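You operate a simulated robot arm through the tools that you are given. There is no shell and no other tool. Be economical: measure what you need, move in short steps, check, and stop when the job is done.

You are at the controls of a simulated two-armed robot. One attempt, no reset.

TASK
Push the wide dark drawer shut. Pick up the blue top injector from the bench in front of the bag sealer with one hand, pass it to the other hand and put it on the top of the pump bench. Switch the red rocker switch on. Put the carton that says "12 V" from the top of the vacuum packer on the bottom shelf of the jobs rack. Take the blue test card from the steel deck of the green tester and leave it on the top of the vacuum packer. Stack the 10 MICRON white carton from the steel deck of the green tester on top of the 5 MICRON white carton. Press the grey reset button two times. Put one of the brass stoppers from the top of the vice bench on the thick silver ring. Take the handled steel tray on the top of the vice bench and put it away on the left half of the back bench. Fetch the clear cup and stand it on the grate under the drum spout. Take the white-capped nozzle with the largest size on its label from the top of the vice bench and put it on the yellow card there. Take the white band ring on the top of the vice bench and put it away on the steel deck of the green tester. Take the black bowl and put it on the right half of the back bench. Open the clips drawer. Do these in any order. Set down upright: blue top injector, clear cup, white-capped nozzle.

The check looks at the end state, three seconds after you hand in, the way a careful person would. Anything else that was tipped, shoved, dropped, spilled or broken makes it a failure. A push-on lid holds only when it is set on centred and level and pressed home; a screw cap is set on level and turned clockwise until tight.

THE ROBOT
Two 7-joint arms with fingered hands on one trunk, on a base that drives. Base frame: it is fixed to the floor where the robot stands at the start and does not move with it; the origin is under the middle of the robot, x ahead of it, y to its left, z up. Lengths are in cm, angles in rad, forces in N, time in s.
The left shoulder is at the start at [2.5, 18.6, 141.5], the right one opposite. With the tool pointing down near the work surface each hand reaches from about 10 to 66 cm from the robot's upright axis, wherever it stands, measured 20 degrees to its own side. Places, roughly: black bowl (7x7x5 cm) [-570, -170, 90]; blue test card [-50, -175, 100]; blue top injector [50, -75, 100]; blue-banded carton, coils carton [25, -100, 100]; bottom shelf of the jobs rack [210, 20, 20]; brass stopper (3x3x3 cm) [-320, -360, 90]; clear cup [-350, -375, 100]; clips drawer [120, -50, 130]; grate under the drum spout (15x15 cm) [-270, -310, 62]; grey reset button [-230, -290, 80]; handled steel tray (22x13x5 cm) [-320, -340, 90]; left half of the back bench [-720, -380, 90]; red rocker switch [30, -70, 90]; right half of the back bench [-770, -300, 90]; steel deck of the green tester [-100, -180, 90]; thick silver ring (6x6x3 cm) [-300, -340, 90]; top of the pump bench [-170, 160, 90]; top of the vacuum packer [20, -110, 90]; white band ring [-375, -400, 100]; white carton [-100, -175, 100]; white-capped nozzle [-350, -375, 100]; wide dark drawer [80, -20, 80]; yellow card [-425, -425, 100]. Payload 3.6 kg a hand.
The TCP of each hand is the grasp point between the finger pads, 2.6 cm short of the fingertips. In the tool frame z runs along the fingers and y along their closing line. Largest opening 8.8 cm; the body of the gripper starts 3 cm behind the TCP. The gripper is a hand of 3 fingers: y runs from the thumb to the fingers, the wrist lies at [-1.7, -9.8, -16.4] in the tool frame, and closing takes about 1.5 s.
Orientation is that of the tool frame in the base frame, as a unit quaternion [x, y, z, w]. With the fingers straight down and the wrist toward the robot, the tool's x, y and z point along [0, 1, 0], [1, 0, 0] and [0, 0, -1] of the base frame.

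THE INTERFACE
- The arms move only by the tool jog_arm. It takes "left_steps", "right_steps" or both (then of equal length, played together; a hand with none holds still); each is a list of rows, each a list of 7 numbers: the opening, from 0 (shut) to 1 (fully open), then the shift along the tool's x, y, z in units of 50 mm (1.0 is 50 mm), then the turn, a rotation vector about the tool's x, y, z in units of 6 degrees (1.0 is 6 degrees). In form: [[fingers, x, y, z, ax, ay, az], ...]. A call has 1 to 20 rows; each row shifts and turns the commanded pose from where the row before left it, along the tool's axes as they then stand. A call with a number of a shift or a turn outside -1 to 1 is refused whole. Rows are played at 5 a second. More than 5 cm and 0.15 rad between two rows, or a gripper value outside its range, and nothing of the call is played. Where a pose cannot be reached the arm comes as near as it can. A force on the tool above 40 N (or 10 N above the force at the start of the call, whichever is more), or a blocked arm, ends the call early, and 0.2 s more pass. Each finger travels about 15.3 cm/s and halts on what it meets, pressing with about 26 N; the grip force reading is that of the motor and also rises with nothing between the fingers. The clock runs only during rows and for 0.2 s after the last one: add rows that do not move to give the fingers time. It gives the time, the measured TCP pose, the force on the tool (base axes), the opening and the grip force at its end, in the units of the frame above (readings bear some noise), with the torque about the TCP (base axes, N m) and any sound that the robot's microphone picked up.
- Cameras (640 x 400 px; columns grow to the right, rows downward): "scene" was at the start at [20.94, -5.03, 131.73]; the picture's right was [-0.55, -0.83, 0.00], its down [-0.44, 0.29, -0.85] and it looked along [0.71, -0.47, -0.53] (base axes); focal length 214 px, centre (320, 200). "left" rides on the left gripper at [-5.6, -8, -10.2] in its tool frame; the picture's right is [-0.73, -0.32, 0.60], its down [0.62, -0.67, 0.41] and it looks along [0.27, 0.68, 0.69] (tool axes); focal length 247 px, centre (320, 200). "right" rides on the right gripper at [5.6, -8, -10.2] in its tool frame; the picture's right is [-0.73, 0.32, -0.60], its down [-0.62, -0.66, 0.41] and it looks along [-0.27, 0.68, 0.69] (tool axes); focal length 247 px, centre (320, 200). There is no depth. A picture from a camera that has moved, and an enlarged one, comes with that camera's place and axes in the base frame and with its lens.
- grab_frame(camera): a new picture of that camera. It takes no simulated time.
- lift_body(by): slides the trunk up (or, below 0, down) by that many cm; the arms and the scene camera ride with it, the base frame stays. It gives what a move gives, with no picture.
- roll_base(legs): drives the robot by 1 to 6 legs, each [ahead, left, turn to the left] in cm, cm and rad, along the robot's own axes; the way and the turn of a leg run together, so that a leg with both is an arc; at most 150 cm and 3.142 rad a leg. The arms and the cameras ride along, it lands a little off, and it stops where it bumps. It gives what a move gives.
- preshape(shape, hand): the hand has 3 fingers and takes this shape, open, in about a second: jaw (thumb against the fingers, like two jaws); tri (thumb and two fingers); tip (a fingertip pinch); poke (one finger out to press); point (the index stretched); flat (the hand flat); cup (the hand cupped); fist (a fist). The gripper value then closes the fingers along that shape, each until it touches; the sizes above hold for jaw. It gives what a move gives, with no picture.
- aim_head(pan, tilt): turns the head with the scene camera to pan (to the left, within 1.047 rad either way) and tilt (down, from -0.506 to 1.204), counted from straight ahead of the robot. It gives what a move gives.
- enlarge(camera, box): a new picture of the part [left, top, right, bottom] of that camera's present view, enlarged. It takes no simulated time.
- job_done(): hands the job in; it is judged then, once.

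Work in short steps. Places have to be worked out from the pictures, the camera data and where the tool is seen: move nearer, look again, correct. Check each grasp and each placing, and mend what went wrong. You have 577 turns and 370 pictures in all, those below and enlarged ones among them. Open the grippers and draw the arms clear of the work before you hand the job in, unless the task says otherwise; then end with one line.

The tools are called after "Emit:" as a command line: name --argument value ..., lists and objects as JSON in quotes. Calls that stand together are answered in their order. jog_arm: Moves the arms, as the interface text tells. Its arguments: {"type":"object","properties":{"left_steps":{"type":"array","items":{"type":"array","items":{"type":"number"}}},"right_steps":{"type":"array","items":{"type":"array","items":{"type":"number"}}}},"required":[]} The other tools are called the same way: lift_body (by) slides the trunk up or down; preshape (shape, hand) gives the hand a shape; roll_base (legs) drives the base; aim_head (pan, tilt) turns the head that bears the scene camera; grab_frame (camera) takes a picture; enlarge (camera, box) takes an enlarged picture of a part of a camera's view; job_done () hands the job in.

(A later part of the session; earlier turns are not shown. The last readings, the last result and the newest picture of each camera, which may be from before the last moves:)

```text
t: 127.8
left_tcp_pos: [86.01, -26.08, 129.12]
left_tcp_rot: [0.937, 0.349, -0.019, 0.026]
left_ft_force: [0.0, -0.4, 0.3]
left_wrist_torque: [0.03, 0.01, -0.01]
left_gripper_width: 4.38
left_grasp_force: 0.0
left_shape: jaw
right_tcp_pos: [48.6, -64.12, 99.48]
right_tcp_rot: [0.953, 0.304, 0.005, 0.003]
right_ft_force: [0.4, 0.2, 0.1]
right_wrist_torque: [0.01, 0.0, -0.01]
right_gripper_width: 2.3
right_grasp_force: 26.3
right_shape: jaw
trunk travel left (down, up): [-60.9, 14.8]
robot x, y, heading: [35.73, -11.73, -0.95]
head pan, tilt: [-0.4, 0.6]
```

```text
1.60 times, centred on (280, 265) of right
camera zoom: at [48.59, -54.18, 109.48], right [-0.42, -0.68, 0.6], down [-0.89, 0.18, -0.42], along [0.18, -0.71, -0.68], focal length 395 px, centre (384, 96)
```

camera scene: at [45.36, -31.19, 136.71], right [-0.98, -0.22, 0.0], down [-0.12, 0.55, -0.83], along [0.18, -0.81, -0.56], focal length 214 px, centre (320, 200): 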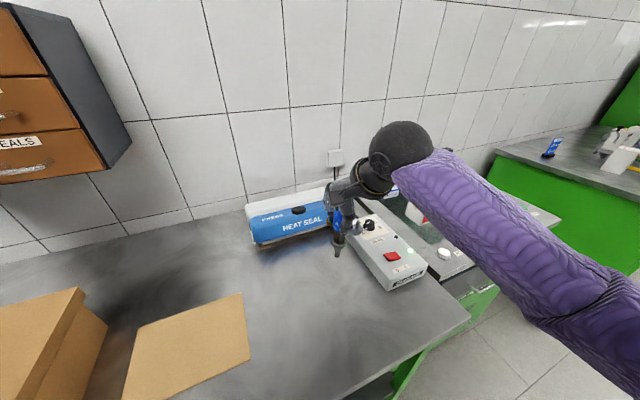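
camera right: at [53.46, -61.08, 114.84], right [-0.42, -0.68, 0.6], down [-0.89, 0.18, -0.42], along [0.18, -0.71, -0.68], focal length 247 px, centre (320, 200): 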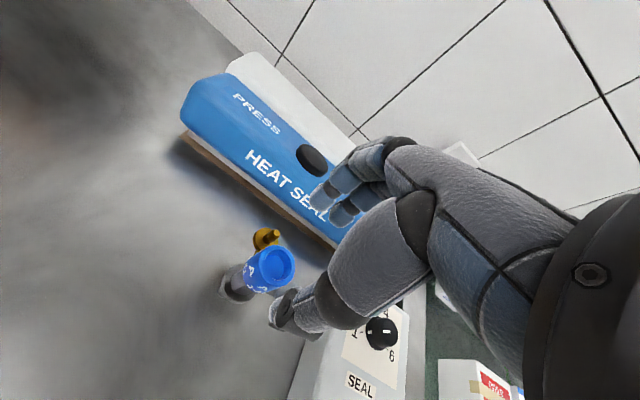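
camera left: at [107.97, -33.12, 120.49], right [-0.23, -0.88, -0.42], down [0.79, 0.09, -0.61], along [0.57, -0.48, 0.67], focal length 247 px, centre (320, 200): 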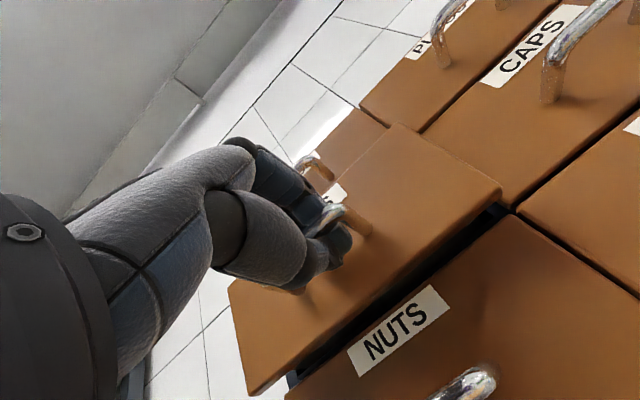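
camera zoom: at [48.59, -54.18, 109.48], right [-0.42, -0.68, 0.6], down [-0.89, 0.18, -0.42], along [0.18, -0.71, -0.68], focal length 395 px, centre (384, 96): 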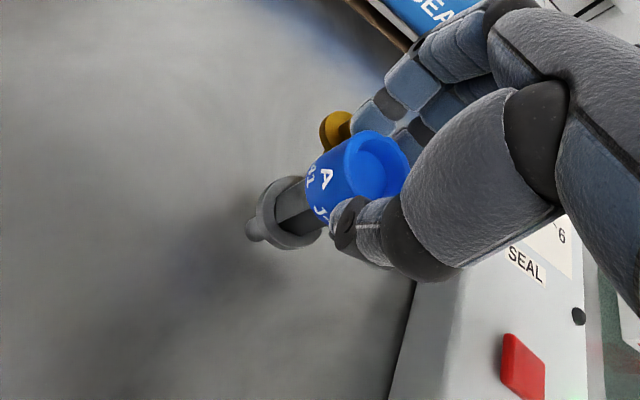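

Re-gripped near the top. I lift and back the base away from the bench to hand over in free space.

Emit:
jog_arm --right_steps '[[0, 0, 0, -0.6, 0, 0, 0], [0, 0, -0.3, -0.9, 0, 0, 0], [0, 0, -0.3, -0.9, 0, 0, 0], [0, 0, -0.3, -0.9, 0, 0, 0]]'

Emit:
roll_base --legs '[[-40, 0, 0]]'

Emit:
aim_head --pan 0 --tilt 0.6

Emit:
grab_frame --camera "scene"

```text
t: 128.8
left_tcp_pos: [85.91, -26.03, 129.09]
left_tcp_rot: [0.937, 0.349, -0.018, 0.026]
left_ft_force: [-0.1, 1.1, 0.2]
left_wrist_torque: [0.01, -0.02, 0.04]
left_gripper_width: 4.38
left_grasp_force: 0.0
left_shape: jaw
right_tcp_pos: [45.94, -60.47, 115.89]
right_tcp_rot: [0.953, 0.304, 0.003, 0.004]
right_ft_force: [0.2, -0.5, -2.1]
right_wrist_torque: [0.03, 0.0, -0.01]
right_gripper_width: 2.31
right_grasp_force: 26.4
right_shape: jaw
trunk travel left (down, up): [-60.9, 14.8]
robot x, y, heading: [35.72, -11.83, -0.951]
head pan, tilt: [-0.4, 0.6]
```

```text
t: 131.3
left_tcp_pos: [62.98, 6.32, 129.09]
left_tcp_rot: [0.937, 0.349, -0.018, 0.026]
left_ft_force: [-0.4, -0.2, 0.2]
left_wrist_torque: [-0.03, 0.01, -0.02]
left_gripper_width: 4.37
left_grasp_force: 0.0
left_shape: jaw
right_tcp_pos: [22.81, -28.02, 115.85]
right_tcp_rot: [0.953, 0.303, 0.003, 0.003]
right_ft_force: [0.6, -0.2, -3.1]
right_wrist_torque: [0.02, 0.0, 0.06]
right_gripper_width: 2.27
right_grasp_force: 25.6
right_shape: jaw
trunk travel left (down, up): [-60.9, 14.8]
robot x, y, heading: [12.45, 20.25, -0.949]
head pan, tilt: [-0.4, 0.6]
```

```text
t: 132.2
left_tcp_pos: [62.93, 6.25, 129.12]
left_tcp_rot: [0.937, 0.347, -0.019, 0.027]
left_ft_force: [-0.2, 0.2, -0.6]
left_wrist_torque: [0.0, 0.01, 0.01]
left_gripper_width: 4.38
left_grasp_force: 0.0
left_shape: jaw
right_tcp_pos: [22.76, -28.0, 115.79]
right_tcp_rot: [0.953, 0.303, 0.004, 0.002]
right_ft_force: [0.1, -0.5, -1.9]
right_wrist_torque: [0.01, 0.01, 0.01]
right_gripper_width: 2.3
right_grasp_force: 26.3
right_shape: jaw
trunk travel left (down, up): [-60.9, 14.8]
robot x, y, heading: [12.9, 20.28, -0.957]
head pan, tilt: [0.0, 0.6]
```

```text
296 pictures are left
camera scene: at [25.59, 2.51, 136.68], right [-0.82, -0.58, 0.0], down [-0.33, 0.46, -0.82], along [0.48, -0.67, -0.57], focal length 214 px, centre (320, 200)
```

scene: 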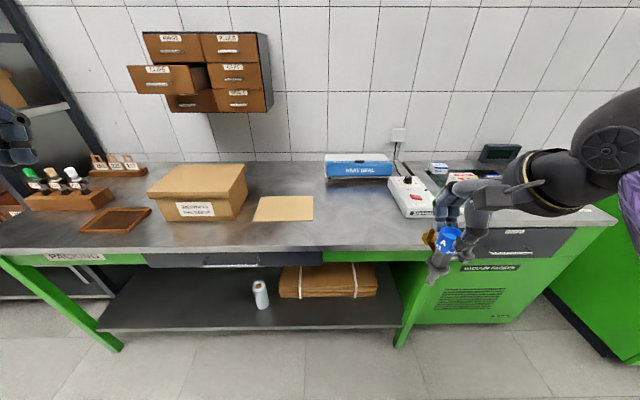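

Free space. I turn the left hand to point right (about 18° below level) and bring the right hand with the injector to the middle.

Emit:
jog_arm --left_steps '[[0.5, 0, 0, 0, 0.4, 0, 0.87], [0.5, 0, 0, 0, 0, -1, 0], [0.5, 0, 0, 0, 0, -1, 0], [0.5, 0, 0, 0, 0, -1, 0], [0.5, 0, 0, 0, 0, -1, 0], [0.5, 0, 0, 0, 0, -1, 0], [0.5, 0, 0, 0, 0, -1, 0], [0.5, 0, 0, 0, 0, -1, 0], [0.5, 0, 0, 0, 0, -1, 0], [0.5, 0, 0, 0, 0, -1, 0], [0.5, 0, 0, 0, 0, -1, 0], [0.5, 0, 0, 0, 0, -1, 0], [0.5, 0, 0, 0, 0, -0.5, 0]]' --right_steps '[[0, 0.5, 0, 0, 0, 0, 0], [0, 0.5, 0, 0, 0, 0, 0], [0, 0.5, 0, 0, 0, 0, 0], [0, 0.5, 0, 0, 0, 0, 0], [0, 0.5, 0, 0, 0, 0, 0], [0, 0, 0, 0, 0, 0, 0], [0, 0, 0, 0, 0, 0, 0], [0, 0, 0, 0, 0, 0, 0], [0, 0, 0, 0, 0, 0, 0], [0, 0, 0, 0, 0, 0, 0], [0, 0, 0, 0, 0, 0, 0], [0, 0, 0, 0, 0, 0, 0], [0, 0, 0, 0, 0, 0, 0]]'

Emit:
grab_frame --camera "scene"

```text
t: 135.0
left_tcp_pos: [62.94, 6.33, 129.17]
left_tcp_rot: [0.77, 0.246, -0.56, 0.179]
left_ft_force: [0.2, 0.1, -1.0]
left_wrist_torque: [0.02, 0.02, -0.01]
left_gripper_width: 4.37
left_grasp_force: 0.0
left_shape: jaw
right_tcp_pos: [32.22, -21.57, 115.68]
right_tcp_rot: [0.954, 0.299, -0.007, 0.008]
right_ft_force: [0.2, -0.1, -3.0]
right_wrist_torque: [0.04, 0.04, -0.04]
right_gripper_width: 2.28
right_grasp_force: 26.3
right_shape: jaw
trunk travel left (down, up): [-60.9, 14.8]
robot x, y, heading: [12.29, 20.65, -0.953]
head pan, tilt: [0.0, 0.6]
```

```text
295 pictures are left
camera scene: at [25.58, 2.55, 136.69], right [-0.82, -0.58, 0.0], down [-0.33, 0.46, -0.82], along [0.48, -0.67, -0.57], focal length 214 px, centre (320, 200)
```

scene: 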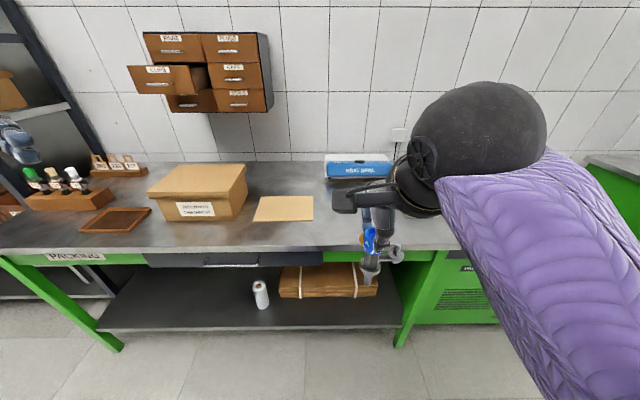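

Geometry is good; I level the left hand fully (to stay below the right palm) and bring it to a pre-grasp point left of the cap.

Emit:
jog_arm --left_steps '[[0.5, 0.11, 0.14, 0.93, 0, 0, 0], [0.5, 0.11, 0.14, 0.93, 0, 0, 0], [0.5, 0.11, 0.14, 0.93, 0, 0, 0], [0.5, 0.11, 0.14, 0.93, 0, 0, 0], [0.5, 0.11, 0.14, 0.93, 0, 0, 0], [0.5, 0.11, 0.14, 0.4, 0, -1, 0], [0.5, 0.11, 0, 0, 0, -1, 0], [0.5, 0.3, 0, 0, 0, -1, 0]]'

Emit:
grab_frame --camera "scene"

Emit:
grab_frame --camera "left"

```text
t: 136.8
left_tcp_pos: [46.89, -10.43, 116.17]
left_tcp_rot: [-0.673, -0.214, 0.674, -0.214]
left_ft_force: [0.1, 0.1, 0.2]
left_wrist_torque: [-0.01, 0.0, -0.01]
left_gripper_width: 4.38
left_grasp_force: 0.1
left_shape: jaw
right_tcp_pos: [32.21, -21.68, 115.53]
right_tcp_rot: [0.954, 0.3, -0.008, 0.007]
right_ft_force: [-0.2, -1.0, -3.0]
right_wrist_torque: [0.03, -0.02, 0.03]
right_gripper_width: 2.29
right_grasp_force: 26.0
right_shape: jaw
trunk travel left (down, up): [-60.9, 14.8]
robot x, y, heading: [12.58, 20.45, -0.956]
head pan, tilt: [0.0, 0.6]
```

```text
294 pictures are left
camera scene: at [25.54, 2.5, 136.69], right [-0.82, -0.58, 0.0], down [-0.33, 0.46, -0.82], along [0.48, -0.67, -0.57], focal length 214 px, centre (320, 200)
```

scene: 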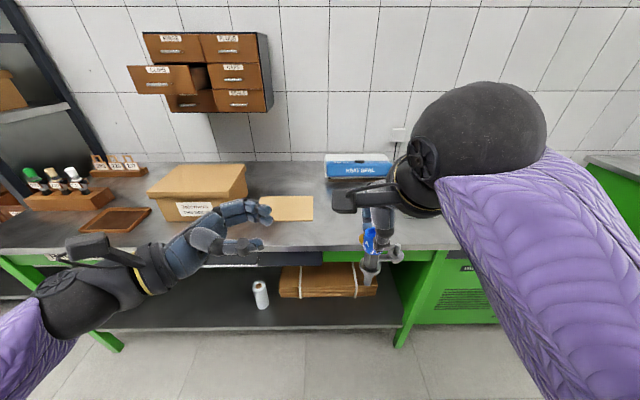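

```text
293 pictures are left
camera left: at [50.53, 2.12, 121.76], right [-0.67, -0.09, 0.73], down [-0.72, 0.3, -0.62], along [-0.17, -0.95, -0.27], focal length 247 px, centre (320, 200)
```

left: 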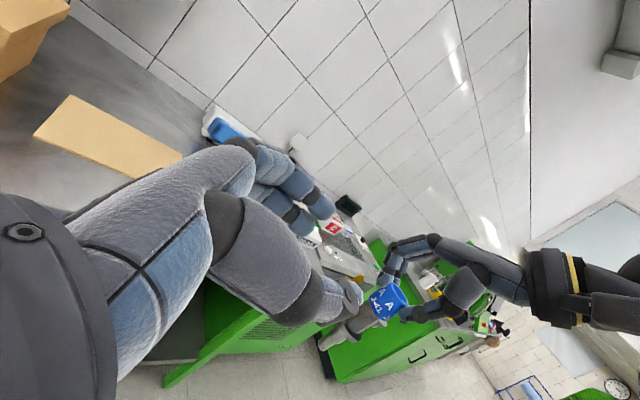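

The cap is seen 18.5 cm ahead and 4.6 cm below the left grasp point. I lower and approach to 6 cm short, then check.

Emit:
jog_arm --left_steps '[[0.5, 0.5, 0.08, 0.5, 0, 0, 0], [0.5, 0.42, 0.08, 0.6, 0, 0, 0], [0.5, 0, 0, 0.6, 0, 0, 0], [0.5, 0, 0, 0.7, 0, 0, 0]]'

Emit:
grab_frame --camera "left"

Emit:
enlarge --camera "scene" --box '[260, 170, 440, 300]'

```text
t: 137.8
left_tcp_pos: [37.88, -17.89, 111.33]
left_tcp_rot: [0.676, 0.217, -0.671, 0.214]
left_ft_force: [-0.1, 0.6, 0.4]
left_wrist_torque: [0.03, -0.01, -0.01]
left_gripper_width: 4.36
left_grasp_force: 0.1
left_shape: jaw
right_tcp_pos: [32.19, -21.6, 115.61]
right_tcp_rot: [0.954, 0.3, -0.008, 0.008]
right_ft_force: [0.7, -0.3, -2.9]
right_wrist_torque: [0.02, -0.02, -0.02]
right_gripper_width: 2.29
right_grasp_force: 26.4
right_shape: jaw
trunk travel left (down, up): [-60.9, 14.8]
robot x, y, heading: [12.91, 20.86, -0.955]
head pan, tilt: [0.0, 0.6]
```

```text
292 pictures are left
camera left: at [41.4, -5.4, 117.07], right [-0.68, -0.09, 0.73], down [-0.72, 0.31, -0.63], along [-0.17, -0.95, -0.27], focal length 247 px, centre (320, 200)
```

left: 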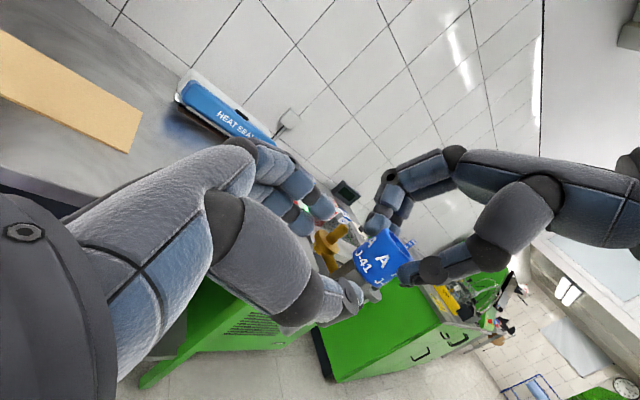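

```text
3.08 times, centred on (350, 235) of scene
camera zoom: at [25.5, 2.46, 136.68], right [-0.82, -0.58, 0.0], down [-0.33, 0.46, -0.82], along [0.48, -0.67, -0.57], focal length 660 px, centre (228, 92)
```

zoom: 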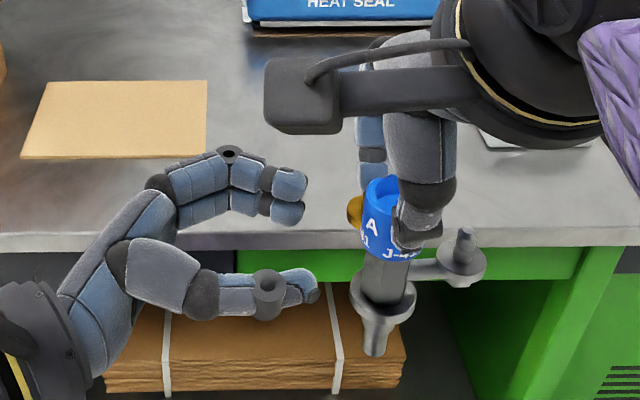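

The right fingertips reach lower on the cap than assumed, leaving too little room. I'll first hold the injector by its nozzle with the left hand, re-grip higher with the right, then take the cap with the left.

Emit:
jog_arm --left_steps '[[0.5, 0.72, 0, 0, 0, 0, 0], [0.5, 0.71, 0, 0, 0, 0, 0], [0.5, 0, 0, 0.5, 0, 0, 0], [0.5, 0, 0, 0.5, 0, 0, 0], [0.5, 0, 0, 0.36, 0, 0, 0]]'

Emit:
grab_frame --camera "left"

Emit:
enlarge --camera "scene" --box '[260, 170, 440, 300]'

```text
t: 138.8
left_tcp_pos: [42.05, -16.05, 99.71]
left_tcp_rot: [0.721, 0.246, -0.613, 0.211]
left_ft_force: [0.8, -0.6, 0.9]
left_wrist_torque: [-0.03, 0.03, 0.01]
left_gripper_width: 4.36
left_grasp_force: 0.0
left_shape: jaw
right_tcp_pos: [32.14, -21.72, 115.46]
right_tcp_rot: [0.954, 0.299, -0.009, 0.008]
right_ft_force: [0.6, -0.8, -2.5]
right_wrist_torque: [0.05, -0.01, 0.01]
right_gripper_width: 2.28
right_grasp_force: 25.9
right_shape: jaw
trunk travel left (down, up): [-60.9, 14.8]
robot x, y, heading: [12.51, 20.92, -0.957]
head pan, tilt: [0.0, 0.6]
stopped in row 4 (left hand): the arm was blocked; the commanded pose is now the measured one
```

```text
290 pictures are left
camera left: at [44.4, -4.11, 106.97], right [-0.76, -0.18, 0.63], down [-0.65, 0.34, -0.68], along [-0.09, -0.92, -0.37], focal length 247 px, centre (320, 200)
```

left: 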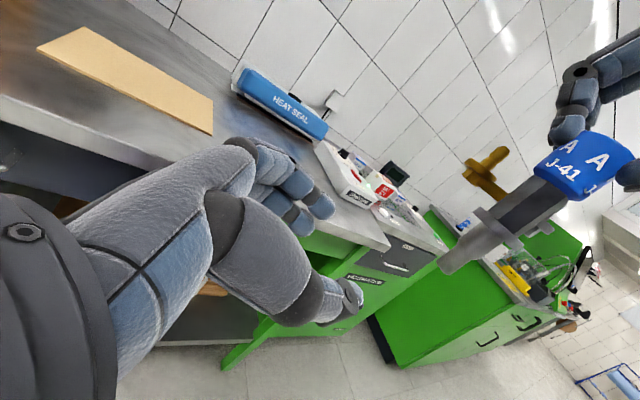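

```text
3.08 times, centred on (350, 235) of scene
camera zoom: at [25.61, 2.5, 136.68], right [-0.82, -0.58, 0.0], down [-0.33, 0.46, -0.82], along [0.48, -0.67, -0.57], focal length 660 px, centre (228, 92)
```

zoom: 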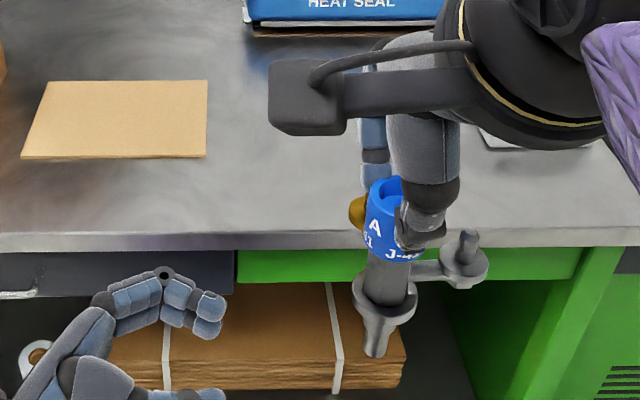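

The left arm was blocked that low. I raise both hands instead: left up 10 cm and re-levelled, right up 9 cm.

Emit:
jog_arm --left_steps '[[0.5, -0.7, 0, 0, 0, 0, 0], [0.5, -0.7, 0, 0, 0, -0.8, 0], [0.5, -0.6, 0, 0, 0, -0.8, 0], [0.5, 0, 0, 0, 0, 0, 0]]' --right_steps '[[0, 0, 0, -0.6, 0, 0, 0], [0, 0, 0, -0.6, 0, 0, 0], [0, 0, 0, -0.6, 0, 0, 0], [0, 0, 0, 0, 0, 0, 0]]'

Emit:
grab_frame --camera "left"

Emit:
enlarge --camera "scene" --box '[240, 120, 440, 270]'

```text
t: 139.9
left_tcp_pos: [44.96, -15.96, 109.52]
left_tcp_rot: [0.693, 0.23, -0.64, 0.24]
left_ft_force: [-0.6, 0.5, -0.1]
left_wrist_torque: [0.03, 0.02, 0.02]
left_gripper_width: 4.35
left_grasp_force: 0.0
left_shape: jaw
right_tcp_pos: [30.8, -22.88, 123.91]
right_tcp_rot: [0.957, 0.289, -0.032, 0.017]
right_ft_force: [-0.1, 0.3, -2.9]
right_wrist_torque: [0.03, -0.04, -0.01]
right_gripper_width: 2.29
right_grasp_force: 26.1
right_shape: jaw
trunk travel left (down, up): [-60.9, 14.8]
robot x, y, heading: [12.7, 20.72, -0.959]
head pan, tilt: [0.0, 0.6]
stopped in row 4 (left hand): the arm was blocked; the commanded pose is now the measured one
```

```text
288 pictures are left
camera left: at [47.38, -3.36, 115.53], right [-0.72, -0.14, 0.68], down [-0.69, 0.27, -0.67], along [-0.09, -0.95, -0.29], focal length 247 px, centre (320, 200)
```

left: 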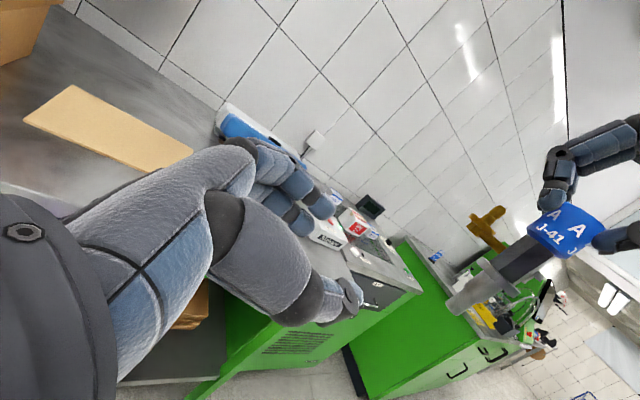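

```text
2.67 times, centred on (340, 195) of scene
camera zoom: at [25.59, 2.55, 136.69], right [-0.82, -0.58, 0.0], down [-0.33, 0.46, -0.82], along [0.48, -0.67, -0.57], focal length 572 px, centre (267, 213)
```

zoom: 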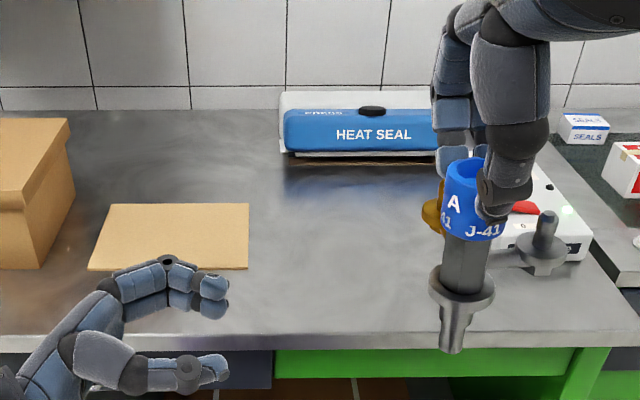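

I move the left hand up and toward the nozzle: up 5, back 3.3, then forward 10 to start.

Emit:
jog_arm --left_steps '[[0.5, -0.5, -0.33, 0, 0, 0, 0], [0.5, -0.5, -0.33, 0, 0, 0, 0], [0.5, 0, 0, 0.7, 0, 0, 0], [0.5, 0, 0, 0.7, 0, 0, 0], [0.5, 0, 0, 0.6, 0, 0, 0]]'

Emit:
grab_frame --camera "left"

```text
t: 141.3
left_tcp_pos: [37.89, -17.03, 109.8]
left_tcp_rot: [0.73, 0.245, -0.597, 0.224]
left_ft_force: [-0.2, 0.2, -0.1]
left_wrist_torque: [-0.02, 0.01, 0.02]
left_gripper_width: 4.38
left_grasp_force: 0.0
left_shape: jaw
right_tcp_pos: [30.74, -22.88, 123.78]
right_tcp_rot: [0.957, 0.288, -0.033, 0.017]
right_ft_force: [0.5, 0.8, -2.7]
right_wrist_torque: [0.05, -0.02, -0.03]
right_gripper_width: 2.28
right_grasp_force: 26.1
right_shape: jaw
trunk travel left (down, up): [-60.9, 14.8]
robot x, y, heading: [12.86, 20.64, -0.951]
head pan, tilt: [0.0, 0.6]
stopped in row 5 (left hand): the arm was blocked; the commanded pose is now the measured one
```

```text
286 pictures are left
camera left: at [39.89, -4.97, 116.97], right [-0.78, -0.19, 0.6], down [-0.63, 0.32, -0.71], along [-0.06, -0.93, -0.37], focal length 247 px, centre (320, 200)
```

left: 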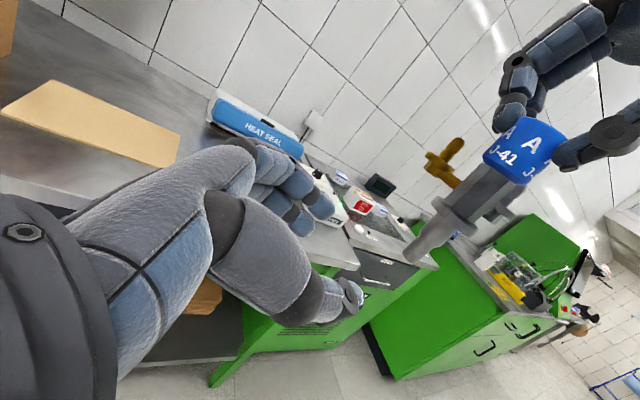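

The left forearm seems to jam when low. I retract it up and left to free it, and raise the right hand further.

Emit:
jog_arm --left_steps '[[0.5, 0, 0.4, -0.8, 0, 0, 0], [0.5, -0.8, 0.4, 0, 0, 0, 0], [0.5, -0.8, 0.4, 0, 0, 0, 0], [0.5, -0.8, 0, 0, 0, -0.8, 0], [0.5, 0, 0, 0, 0, -0.8, 0], [0.5, 0, 0, 0, 0, -0.8, 0]]'

Emit:
aim_head --pan 0.5 --tilt 0.8

Emit:
grab_frame --camera "scene"

```text
t: 142.8
left_tcp_pos: [42.71, -20.4, 122.63]
left_tcp_rot: [-0.648, -0.216, 0.686, -0.252]
left_ft_force: [0.4, -0.2, 0.0]
left_wrist_torque: [0.02, 0.01, -0.04]
left_gripper_width: 4.43
left_grasp_force: 0.0
left_shape: jaw
right_tcp_pos: [30.82, -22.88, 123.86]
right_tcp_rot: [0.957, 0.288, -0.033, 0.017]
right_ft_force: [0.5, 0.1, -3.4]
right_wrist_torque: [-0.01, -0.03, -0.01]
right_gripper_width: 2.28
right_grasp_force: 26.1
right_shape: jaw
trunk travel left (down, up): [-60.9, 14.8]
robot x, y, heading: [12.46, 20.35, -0.954]
head pan, tilt: [0.0, 0.6]
```

```text
t: 143.7
left_tcp_pos: [42.75, -20.31, 122.59]
left_tcp_rot: [-0.648, -0.215, 0.685, -0.252]
left_ft_force: [0.7, 0.5, 0.4]
left_wrist_torque: [0.0, 0.01, 0.0]
left_gripper_width: 4.38
left_grasp_force: 0.0
left_shape: jaw
right_tcp_pos: [30.94, -23.02, 123.87]
right_tcp_rot: [0.957, 0.288, -0.031, 0.017]
right_ft_force: [0.0, 0.5, -2.8]
right_wrist_torque: [0.0, -0.01, -0.03]
right_gripper_width: 2.3
right_grasp_force: 26.3
right_shape: jaw
trunk travel left (down, up): [-60.9, 14.8]
robot x, y, heading: [12.76, 20.44, -0.952]
head pan, tilt: [0.499, 0.799]
```

```text
285 pictures are left
camera scene: at [27.72, 6.2, 135.0], right [-0.44, -0.9, 0.0], down [-0.64, 0.32, -0.7], along [0.63, -0.31, -0.72], focal length 214 px, centre (320, 200)
```

scene: 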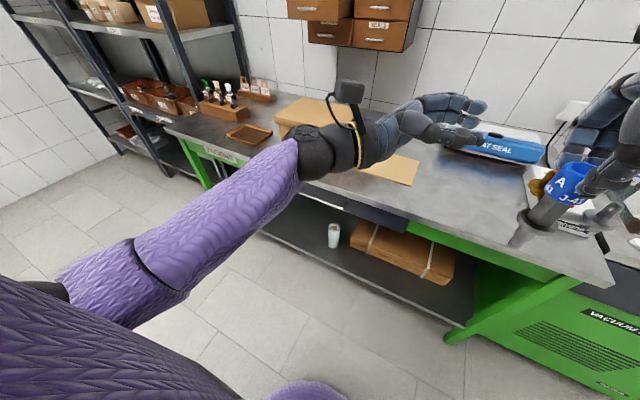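

The reliable way is to set the injector on the bench again and re-grip it higher. I straighten and lower the right hand a bit, then drive back in.

Emit:
jog_arm --right_steps '[[0, -0.1, 0, 0.5, 0, 0.68, 0], [0, -0.3, 0, 0.5, 0, 0, 0], [0, -0.4, 0, 0.5, 0, 0, 0]]'

Emit:
roll_base --legs '[[38, 0, 0]]'

Emit:
aim_head --pan -0.3 --tilt 0.65

Emit:
grab_frame --camera "scene"

```text
t: 144.5
left_tcp_pos: [42.64, -20.34, 122.56]
left_tcp_rot: [-0.648, -0.216, 0.685, -0.252]
left_ft_force: [-0.1, -0.2, 0.0]
left_wrist_torque: [0.0, -0.02, 0.01]
left_gripper_width: 4.39
left_grasp_force: 0.0
left_shape: jaw
right_tcp_pos: [27.48, -25.12, 116.25]
right_tcp_rot: [0.957, 0.291, 0.003, 0.005]
right_ft_force: [-0.2, -0.7, -2.8]
right_wrist_torque: [0.05, -0.01, 0.03]
right_gripper_width: 2.28
right_grasp_force: 26.1
right_shape: jaw
trunk travel left (down, up): [-60.9, 14.8]
robot x, y, heading: [12.98, 20.62, -0.957]
head pan, tilt: [0.499, 0.799]
```

```text
t: 146.9
left_tcp_pos: [64.87, -51.76, 122.53]
left_tcp_rot: [-0.649, -0.215, 0.685, -0.252]
left_ft_force: [-0.8, -0.3, 0.0]
left_wrist_torque: [0.01, -0.01, 0.0]
left_gripper_width: 4.38
left_grasp_force: 0.0
left_shape: jaw
right_tcp_pos: [49.6, -56.74, 116.43]
right_tcp_rot: [0.957, 0.289, 0.003, 0.005]
right_ft_force: [0.6, 0.5, -3.2]
right_wrist_torque: [0.02, 0.01, 0.0]
right_gripper_width: 2.29
right_grasp_force: 26.1
right_shape: jaw
trunk travel left (down, up): [-60.9, 14.8]
robot x, y, heading: [34.53, -10.59, -0.955]
head pan, tilt: [0.499, 0.799]
```

```text
t: 148.0
left_tcp_pos: [64.82, -51.76, 122.51]
left_tcp_rot: [-0.649, -0.214, 0.685, -0.252]
left_ft_force: [0.1, 0.4, 0.2]
left_wrist_torque: [0.01, -0.01, 0.03]
left_gripper_width: 4.39
left_grasp_force: 0.0
left_shape: jaw
right_tcp_pos: [49.46, -56.72, 116.46]
right_tcp_rot: [0.957, 0.289, 0.002, 0.005]
right_ft_force: [-0.3, -0.2, -3.6]
right_wrist_torque: [0.03, -0.02, -0.03]
right_gripper_width: 2.27
right_grasp_force: 25.6
right_shape: jaw
trunk travel left (down, up): [-60.9, 14.8]
robot x, y, heading: [34.71, -10.84, -0.956]
head pan, tilt: [-0.3, 0.649]
```

```text
284 pictures are left
camera scene: at [45.38, -29.85, 136.26], right [-0.95, -0.31, 0.0], down [-0.19, 0.57, -0.8], along [0.25, -0.76, -0.6], focal length 214 px, centre (320, 200)
```

scene: 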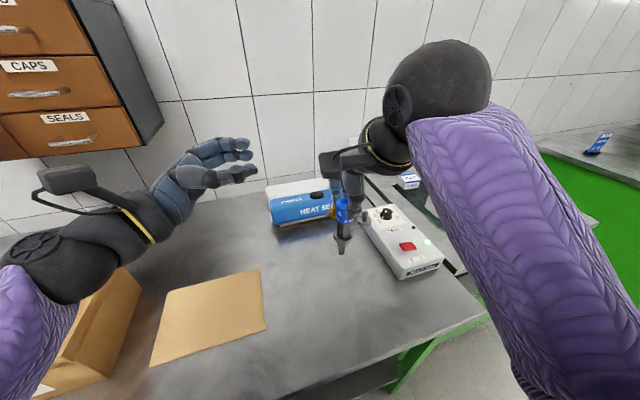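

I lower the injector onto the bench, open slightly, rise 1.5 cm and re-grip.

Emit:
jog_arm --right_steps '[[0, 0, 0, 0.9, 0, 0, 0], [0, 0, 0, 0.9, 0, 0, 0], [0, 0, 0, 0.9, 0, 0, 0], [0, 0, 0, 0.5, 0, 0, 0], [0, 0, 0, 0.12, 0, 0, 0], [0, 0, 0, 0.1, 0, 0, 0]]'

Emit:
enlarge --camera "scene" --box '[270, 180, 430, 300]'

```text
t: 149.4
left_tcp_pos: [64.88, -51.61, 122.64]
left_tcp_rot: [-0.648, -0.214, 0.686, -0.252]
left_ft_force: [-0.2, -0.2, 0.5]
left_wrist_torque: [0.04, 0.02, 0.01]
left_gripper_width: 4.4
left_grasp_force: 0.1
left_shape: jaw
right_tcp_pos: [49.2, -57.29, 99.33]
right_tcp_rot: [0.958, 0.288, -0.002, 0.01]
right_ft_force: [-0.5, -0.2, 4.5]
right_wrist_torque: [0.01, -0.02, 0.01]
right_gripper_width: 2.28
right_grasp_force: 26.3
right_shape: jaw
trunk travel left (down, up): [-60.9, 14.8]
robot x, y, heading: [34.73, -10.68, -0.957]
head pan, tilt: [-0.3, 0.649]
```

```text
3.33 times, centred on (350, 240) of scene
camera zoom: at [45.33, -29.76, 136.29], right [-0.95, -0.31, 0.0], down [-0.19, 0.57, -0.8], along [0.25, -0.76, -0.6], focal length 715 px, centre (220, 67)
```

zoom: 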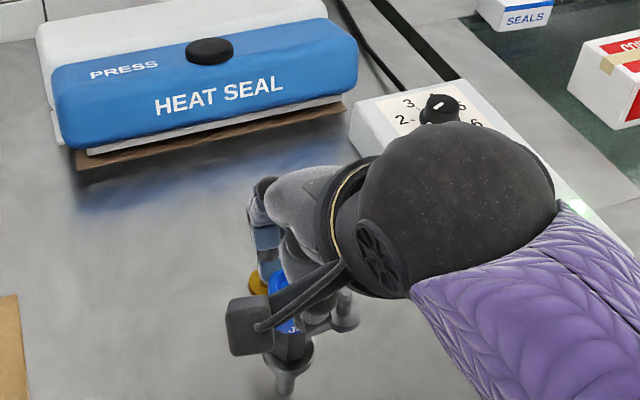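

Emit:
jog_arm --right_steps '[[0.4, 0, 0, 0, 0, 0, 0], [0.4, 0, 0, 0, 0, 0, 0], [0.4, 0, 0, -0.3, 0, 0, 0], [0.4, 0, 0, 0, 0, 0, 0], [0, 0, 0, 0, 0, 0, 0], [0, 0, 0, 0, 0, 0, 0], [0, 0, 0, 0, 0, 0, 0], [0, 0, 0, 0, 0, 0, 0], [0, 0, 0, 0, 0, 0, 0]]'

Emit:
enlarge --camera "right" --box '[160, 140, 400, 390]'

```text
t: 151.4
left_tcp_pos: [64.85, -51.68, 122.52]
left_tcp_rot: [-0.649, -0.216, 0.685, -0.252]
left_ft_force: [-0.3, 0.6, 0.4]
left_wrist_torque: [0.0, -0.01, -0.01]
left_gripper_width: 4.4
left_grasp_force: 0.2
left_shape: jaw
right_tcp_pos: [48.85, -57.52, 100.64]
right_tcp_rot: [0.958, 0.288, -0.008, 0.01]
right_ft_force: [0.4, -0.7, 7.9]
right_wrist_torque: [-0.15, -0.06, -0.05]
right_gripper_width: 0.66
right_grasp_force: 26.2
right_shape: jaw
trunk travel left (down, up): [-60.9, 14.8]
robot x, y, heading: [35.06, -10.55, -0.954]
head pan, tilt: [-0.3, 0.649]
```

```text
1.60 times, centred on (280, 265) of right
camera zoom: at [49.34, -47.36, 110.59], right [-0.43, -0.66, 0.62], down [-0.89, 0.2, -0.41], along [0.15, -0.73, -0.67], focal length 395 px, centre (384, 96)
```

zoom: 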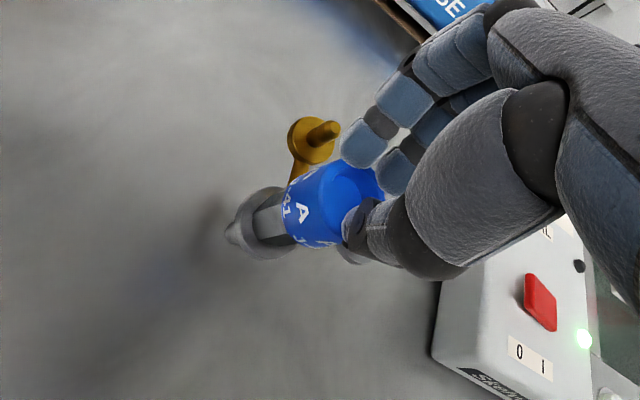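

Too high: the tips slid off onto the rim. I open, go down 0.7 cm and close again.

Emit:
jog_arm --right_steps '[[0.45, 0, 0, -0.1, 0, 0, 0], [0.45, 0, 0, 0, 0, 0, 0], [0.45, 0.06, 0, 0.14, 0, 0, 0], [0.45, 0, 0, 0.12, 0, 0, 0], [0, 0, 0, 0, 0, 0, 0], [0, 0, 0, 0, 0, 0, 0], [0, 0, 0, 0, 0, 0, 0], [0, 0, 0, 0, 0, 0, 0], [0, 0, 0, 0, 0, 0, 0]]'

Emit:
enlarge --camera "right" --box '[160, 140, 400, 390]'

```text
t: 153.4
left_tcp_pos: [64.84, -51.63, 122.45]
left_tcp_rot: [-0.649, -0.215, 0.685, -0.252]
left_ft_force: [0.7, 0.7, -0.5]
left_wrist_torque: [-0.03, 0.0, -0.03]
left_gripper_width: 4.38
left_grasp_force: 0.2
left_shape: jaw
right_tcp_pos: [48.7, -57.57, 99.69]
right_tcp_rot: [0.957, 0.288, -0.013, 0.011]
right_ft_force: [-0.6, -0.5, -1.2]
right_wrist_torque: [-0.04, 0.02, 0.0]
right_gripper_width: 0.02
right_grasp_force: 26.1
right_shape: jaw
trunk travel left (down, up): [-60.9, 14.8]
robot x, y, heading: [34.8, -10.74, -0.954]
head pan, tilt: [-0.3, 0.649]
```

```text
1.60 times, centred on (280, 265) of right
camera zoom: at [49.23, -47.46, 109.59], right [-0.43, -0.65, 0.62], down [-0.89, 0.2, -0.4], along [0.14, -0.73, -0.67], focal length 395 px, centre (384, 96)
```

zoom: 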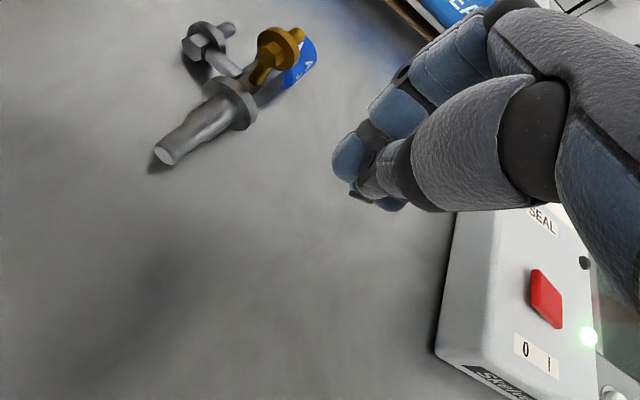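

The injector toppled onto its side during the re-grip. I raise the hand and look at how it lies.

Emit:
jog_arm --right_steps '[[0.5, 0, 0, -0.8, 0, 0, 0], [0.5, -0.8, 0, -0.6, 0, 0, 0], [0.5, -0.9, 0, 0, 0, 0, 0], [0.5, -0.9, 0, 0, 0, 0, 0], [0.5, -0.9, 0, 0, 0, 0, 0]]'

Emit:
enlarge --camera "scene" --box '[220, 170, 460, 320]'

Emit:
grab_frame --camera "right"

```text
t: 154.6
left_tcp_pos: [64.82, -51.71, 122.48]
left_tcp_rot: [-0.649, -0.216, 0.685, -0.251]
left_ft_force: [0.0, 0.6, 0.6]
left_wrist_torque: [0.0, 0.02, 0.01]
left_gripper_width: 4.38
left_grasp_force: 0.2
left_shape: jaw
right_tcp_pos: [35.31, -66.5, 106.99]
right_tcp_rot: [0.957, 0.289, 0.004, 0.006]
right_ft_force: [0.0, -0.2, 0.5]
right_wrist_torque: [0.0, -0.03, -0.01]
right_gripper_width: 4.36
right_grasp_force: 0.1
right_shape: jaw
trunk travel left (down, up): [-60.9, 14.8]
robot x, y, heading: [34.86, -10.59, -0.959]
head pan, tilt: [-0.3, 0.649]
```

```text
2.67 times, centred on (340, 245) of scene
camera zoom: at [45.25, -29.9, 136.26], right [-0.95, -0.31, 0.0], down [-0.19, 0.58, -0.8], along [0.25, -0.76, -0.6], focal length 572 px, centre (267, 80)
```

zoom: 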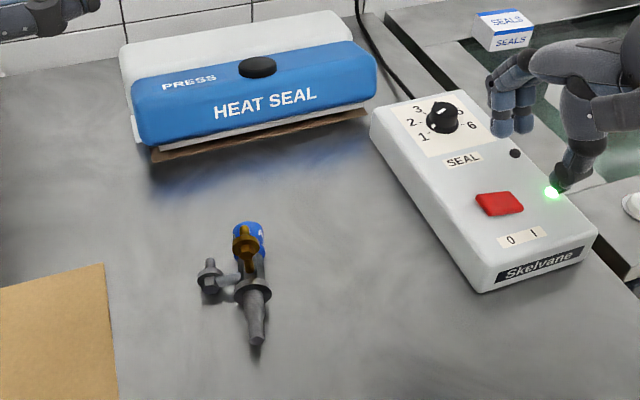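

```text
279 pictures are left
camera right: at [35.56, -56.47, 117.11], right [-0.44, -0.67, 0.6], down [-0.88, 0.2, -0.42], along [0.16, -0.72, -0.68], focal length 247 px, centre (320, 200)
```

right: 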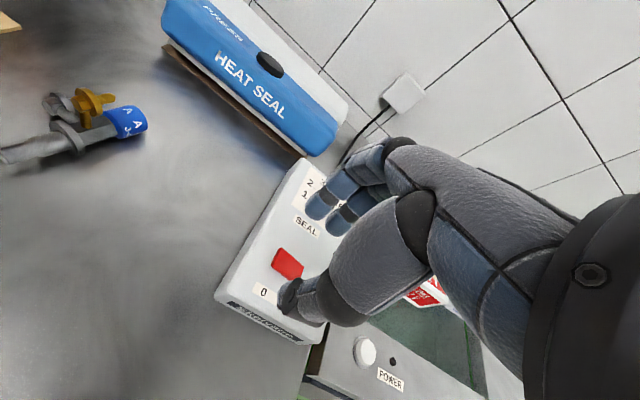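

It lies with the cap toward the wall, nozzle toward me. New plan: right hand takes the nozzle with a sideways closing line, turns it upright, then the left hand takes the cap from above. I turn the right hand and move the left out of the way.

Emit:
jog_arm --left_steps '[[0.5, 0, 0, -0.8, 0, 0, 0], [0.5, 0, 0, -0.8, 0, 0, 0], [0.5, 0, 0, -0.8, 0, 0, 0], [0.5, 0, 0, -0.8, 0, 0, 0], [0.5, 0, 0, 0, 0, 0, 0], [0.5, 0, 0, 0, 0, 0, 0], [0.5, 0, 0, 0, 0, 0, 0], [0.5, 0, 0, 0, 0, 0, 0], [0.5, 0, 0, 0, 0, 0, 0], [0.5, 0, 0, 0, 0, 0, 0], [0.5, 0, 0, 0, 0, 0, 0], [0.5, 0, 0, 0, 0, 0, 0], [0.5, 0, 0, 0, 0, 0, 0], [0.5, 0, 0, 0, 0, 0, 0], [0.5, 0, 0, 0, 0, 0, 0]]' --right_steps '[[0.5, 0, -0.4, -0.7, 0, 0, 0], [0.5, 0, -0.6, -0.3, 0, 0, 0], [0.5, 0, 0, 0, 0, 0, -1], [0.5, 0, 0, 0, 0, 0, -1], [0.5, 0, 0, 0, 0, 0, -1], [0.5, 0, 0, 0, 0, 0, -1], [0.5, 0, 0, 0, 0, 0, -1], [0.5, 0, 0, 0, 0, 0, -1], [0.5, 0, 0, 0, 0, 0, -1], [0.5, 0, 0, 0, 0, 0, -1], [0.5, 0, 0, 0, 0, 0, -1], [0.5, 0, 0, 0, 0, 0, -1], [0.5, 0, 0, 0, 0, 0, -1], [0.5, 0, 0, 0, 0, 0, -1], [0.5, 0, 0, 0, 0, 0, -1]]'

Emit:
grab_frame --camera "scene"

```text
t: 157.8
left_tcp_pos: [77.29, -41.91, 121.43]
left_tcp_rot: [-0.648, -0.216, 0.685, -0.252]
left_ft_force: [-0.2, -0.5, 0.7]
left_wrist_torque: [0.01, 0.0, 0.0]
left_gripper_width: 4.39
left_grasp_force: 0.0
left_shape: jaw
right_tcp_pos: [32.33, -61.97, 111.97]
right_tcp_rot: [0.562, 0.827, -0.002, 0.006]
right_ft_force: [0.9, -1.2, 0.4]
right_wrist_torque: [0.04, -0.03, 0.01]
right_gripper_width: 4.38
right_grasp_force: 0.1
right_shape: jaw
trunk travel left (down, up): [-60.9, 14.8]
robot x, y, heading: [35.04, -10.89, -0.962]
head pan, tilt: [-0.3, 0.649]
```

```text
278 pictures are left
camera scene: at [45.37, -29.84, 136.26], right [-0.95, -0.31, 0.0], down [-0.19, 0.57, -0.8], along [0.25, -0.76, -0.6], focal length 214 px, centre (320, 200)
```

scene: 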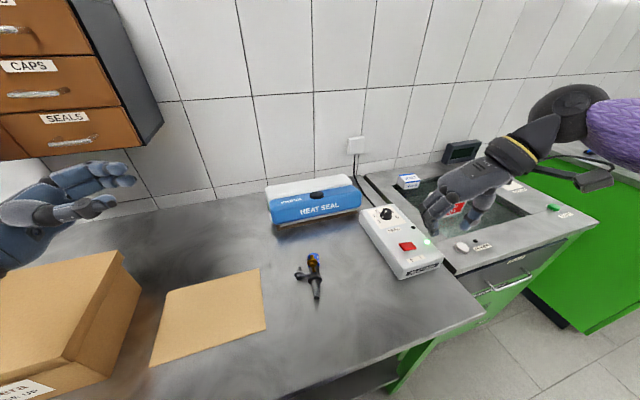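

The right hand is aligned across the injector. I tilt the fingers forward 42° and move to a point 10 cm short of the nozzle.

Emit:
jog_arm --right_steps '[[0.5, 0, 0, 0, 0, -1, 0], [0.5, 0, 0, 0, 0, -1, 0], [0.5, 0, 0, 0, 0, -1, 0], [0.5, 0, 0, 0, 0, -1, 0], [0.5, 0, 0, 0, 0, -1, 0], [0.5, 0, 0, 0, 0, -1, 0], [0.5, 0, 0, 0, 0, -1, 0], [0.5, 0.45, 0.78, 0.3, 0, 0, 0], [0.5, 0.45, 0.78, 0.3, 0, 0, 0], [0.5, 0.45, 0.78, 0.3, 0, 0, 0], [0.5, 0.45, 0.78, 0.3, 0, 0, 0], [0.5, 0.45, 0.78, 0.3, 0, 0, 0], [0.5, 0.45, 0.78, 0.3, 0, 0, 0]]'

Emit:
grab_frame --camera "right"

Emit:
enlarge --camera "scene" --box '[220, 200, 460, 350]'

```text
t: 160.6
left_tcp_pos: [77.51, -41.82, 121.37]
left_tcp_rot: [-0.647, -0.216, 0.686, -0.252]
left_ft_force: [-0.2, -0.5, -0.3]
left_wrist_torque: [0.0, 0.0, -0.01]
left_gripper_width: 4.38
left_grasp_force: 0.1
left_shape: jaw
right_tcp_pos: [53.02, -49.82, 96.17]
right_tcp_rot: [0.524, 0.77, -0.203, 0.303]
right_ft_force: [1.3, 0.6, -0.1]
right_wrist_torque: [-0.01, 0.02, 0.04]
right_gripper_width: 4.39
right_grasp_force: 0.1
right_shape: jaw
trunk travel left (down, up): [-60.9, 14.8]
robot x, y, heading: [34.52, -10.54, -0.958]
head pan, tilt: [-0.3, 0.649]
```

```text
277 pictures are left
camera right: at [41.57, -42.4, 99.87], right [0.34, -0.01, 0.94], down [-0.35, -0.93, 0.12], along [0.87, -0.37, -0.32], focal length 247 px, centre (320, 200)
```

right: 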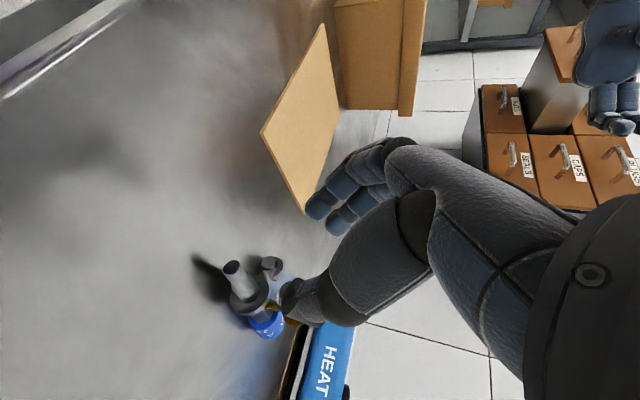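

```text
2.67 times, centred on (340, 275) of scene
camera zoom: at [45.47, -29.77, 136.26], right [-0.95, -0.31, 0.0], down [-0.19, 0.57, -0.8], along [0.25, -0.76, -0.6], focal length 572 px, centre (267, 0)
```

zoom: 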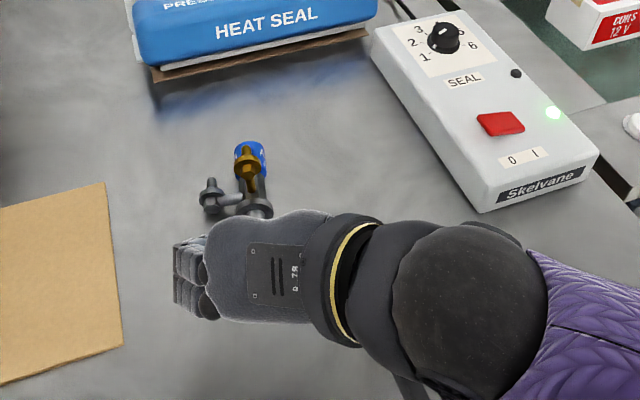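

Nozzle tip is at about [54.8, -55, 87], right in line. I advance 10 cm along the fingers and close.

Emit:
jog_arm --right_steps '[[0.5, 0, 0, 0.7, 0, 0, 0], [0.5, 0, 0, 0.7, 0, 0, 0], [0.5, 0, 0, 0.55, 0, 0, 0], [0, 0, 0, 0, 0, 0, 0], [0, 0, 0, 0, 0, 0, 0], [0, 0, 0, 0, 0, 0, 0], [0, 0, 0, 0, 0, 0, 0], [0, 0, 0, 0, 0, 0, 0], [0, 0, 0, 0, 0, 0, 0]]'

Emit:
grab_frame --camera "right"

```text
t: 162.6
left_tcp_pos: [77.34, -41.9, 121.46]
left_tcp_rot: [-0.649, -0.215, 0.685, -0.252]
left_ft_force: [0.2, -0.6, -0.5]
left_wrist_torque: [-0.01, 0.0, 0.0]
left_gripper_width: 4.4
left_grasp_force: 0.0
left_shape: jaw
right_tcp_pos: [55.38, -56.03, 89.03]
right_tcp_rot: [0.525, 0.77, -0.203, 0.302]
right_ft_force: [0.3, -0.5, 1.2]
right_wrist_torque: [-0.04, 0.06, -0.06]
right_gripper_width: 1.14
right_grasp_force: 26.2
right_shape: jaw
trunk travel left (down, up): [-60.9, 14.8]
robot x, y, heading: [34.79, -10.54, -0.954]
head pan, tilt: [-0.3, 0.649]
```

```text
275 pictures are left
camera right: at [43.92, -48.61, 92.66], right [0.34, -0.01, 0.94], down [-0.35, -0.93, 0.12], along [0.87, -0.37, -0.32], focal length 247 px, centre (320, 200)
```

right: 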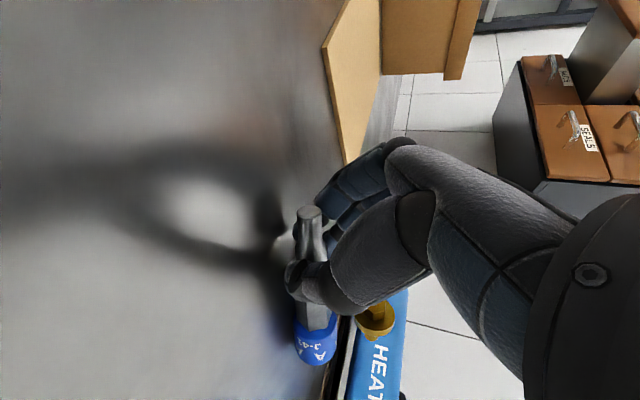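

Held at 1.1 cm on the nozzle. I lift straight up 15 cm.

Emit:
jog_arm --right_steps '[[0, -0.4, 0, -0.44, 0, 0, 0], [0, -0.6, 0, -0.66, 0, 0, 0], [0, -0.68, 0, -0.73, 0, 0, 0], [0, -0.68, 0, -0.73, 0, 0, 0]]'

Emit:
grab_frame --camera "scene"

Emit:
grab_frame --camera "right"

```text
t: 163.6
left_tcp_pos: [77.31, -41.83, 121.53]
left_tcp_rot: [-0.648, -0.215, 0.686, -0.252]
left_ft_force: [-0.6, -0.3, -0.3]
left_wrist_torque: [0.02, -0.02, 0.02]
left_gripper_width: 4.4
left_grasp_force: 0.0
left_shape: jaw
right_tcp_pos: [55.24, -56.12, 106.34]
right_tcp_rot: [0.525, 0.77, -0.203, 0.301]
right_ft_force: [0.1, -0.2, -3.3]
right_wrist_torque: [0.16, 0.04, 0.0]
right_gripper_width: 1.1
right_grasp_force: 26.8
right_shape: jaw
trunk travel left (down, up): [-60.9, 14.8]
robot x, y, heading: [34.89, -10.53, -0.954]
head pan, tilt: [-0.3, 0.649]
```

```text
274 pictures are left
camera scene: at [45.36, -29.84, 136.26], right [-0.95, -0.31, 0.0], down [-0.19, 0.57, -0.8], along [0.25, -0.76, -0.6], focal length 214 px, centre (320, 200)
```

scene: 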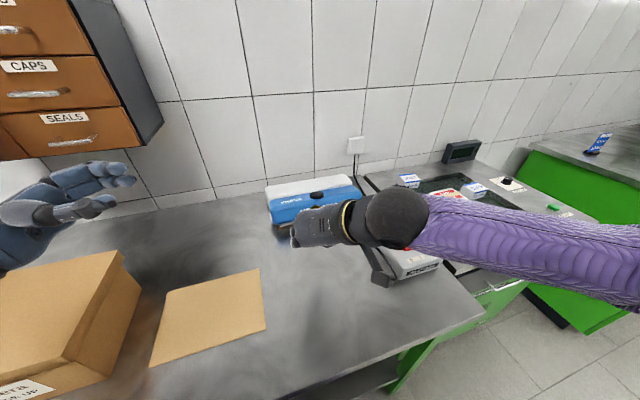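

```text
273 pictures are left
camera right: at [43.84, -48.6, 110.06], right [0.34, -0.01, 0.94], down [-0.35, -0.93, 0.12], along [0.87, -0.37, -0.32], focal length 247 px, centre (320, 200)
```

right: 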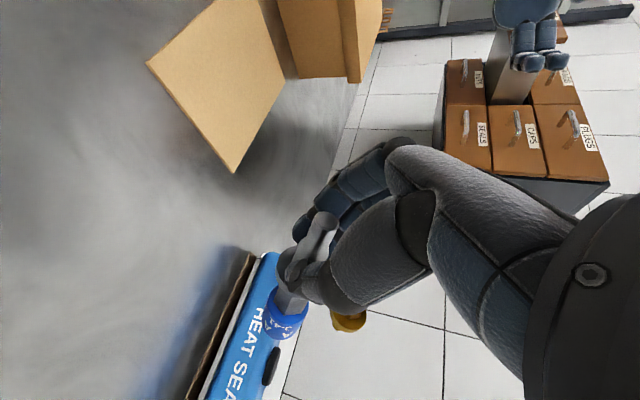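

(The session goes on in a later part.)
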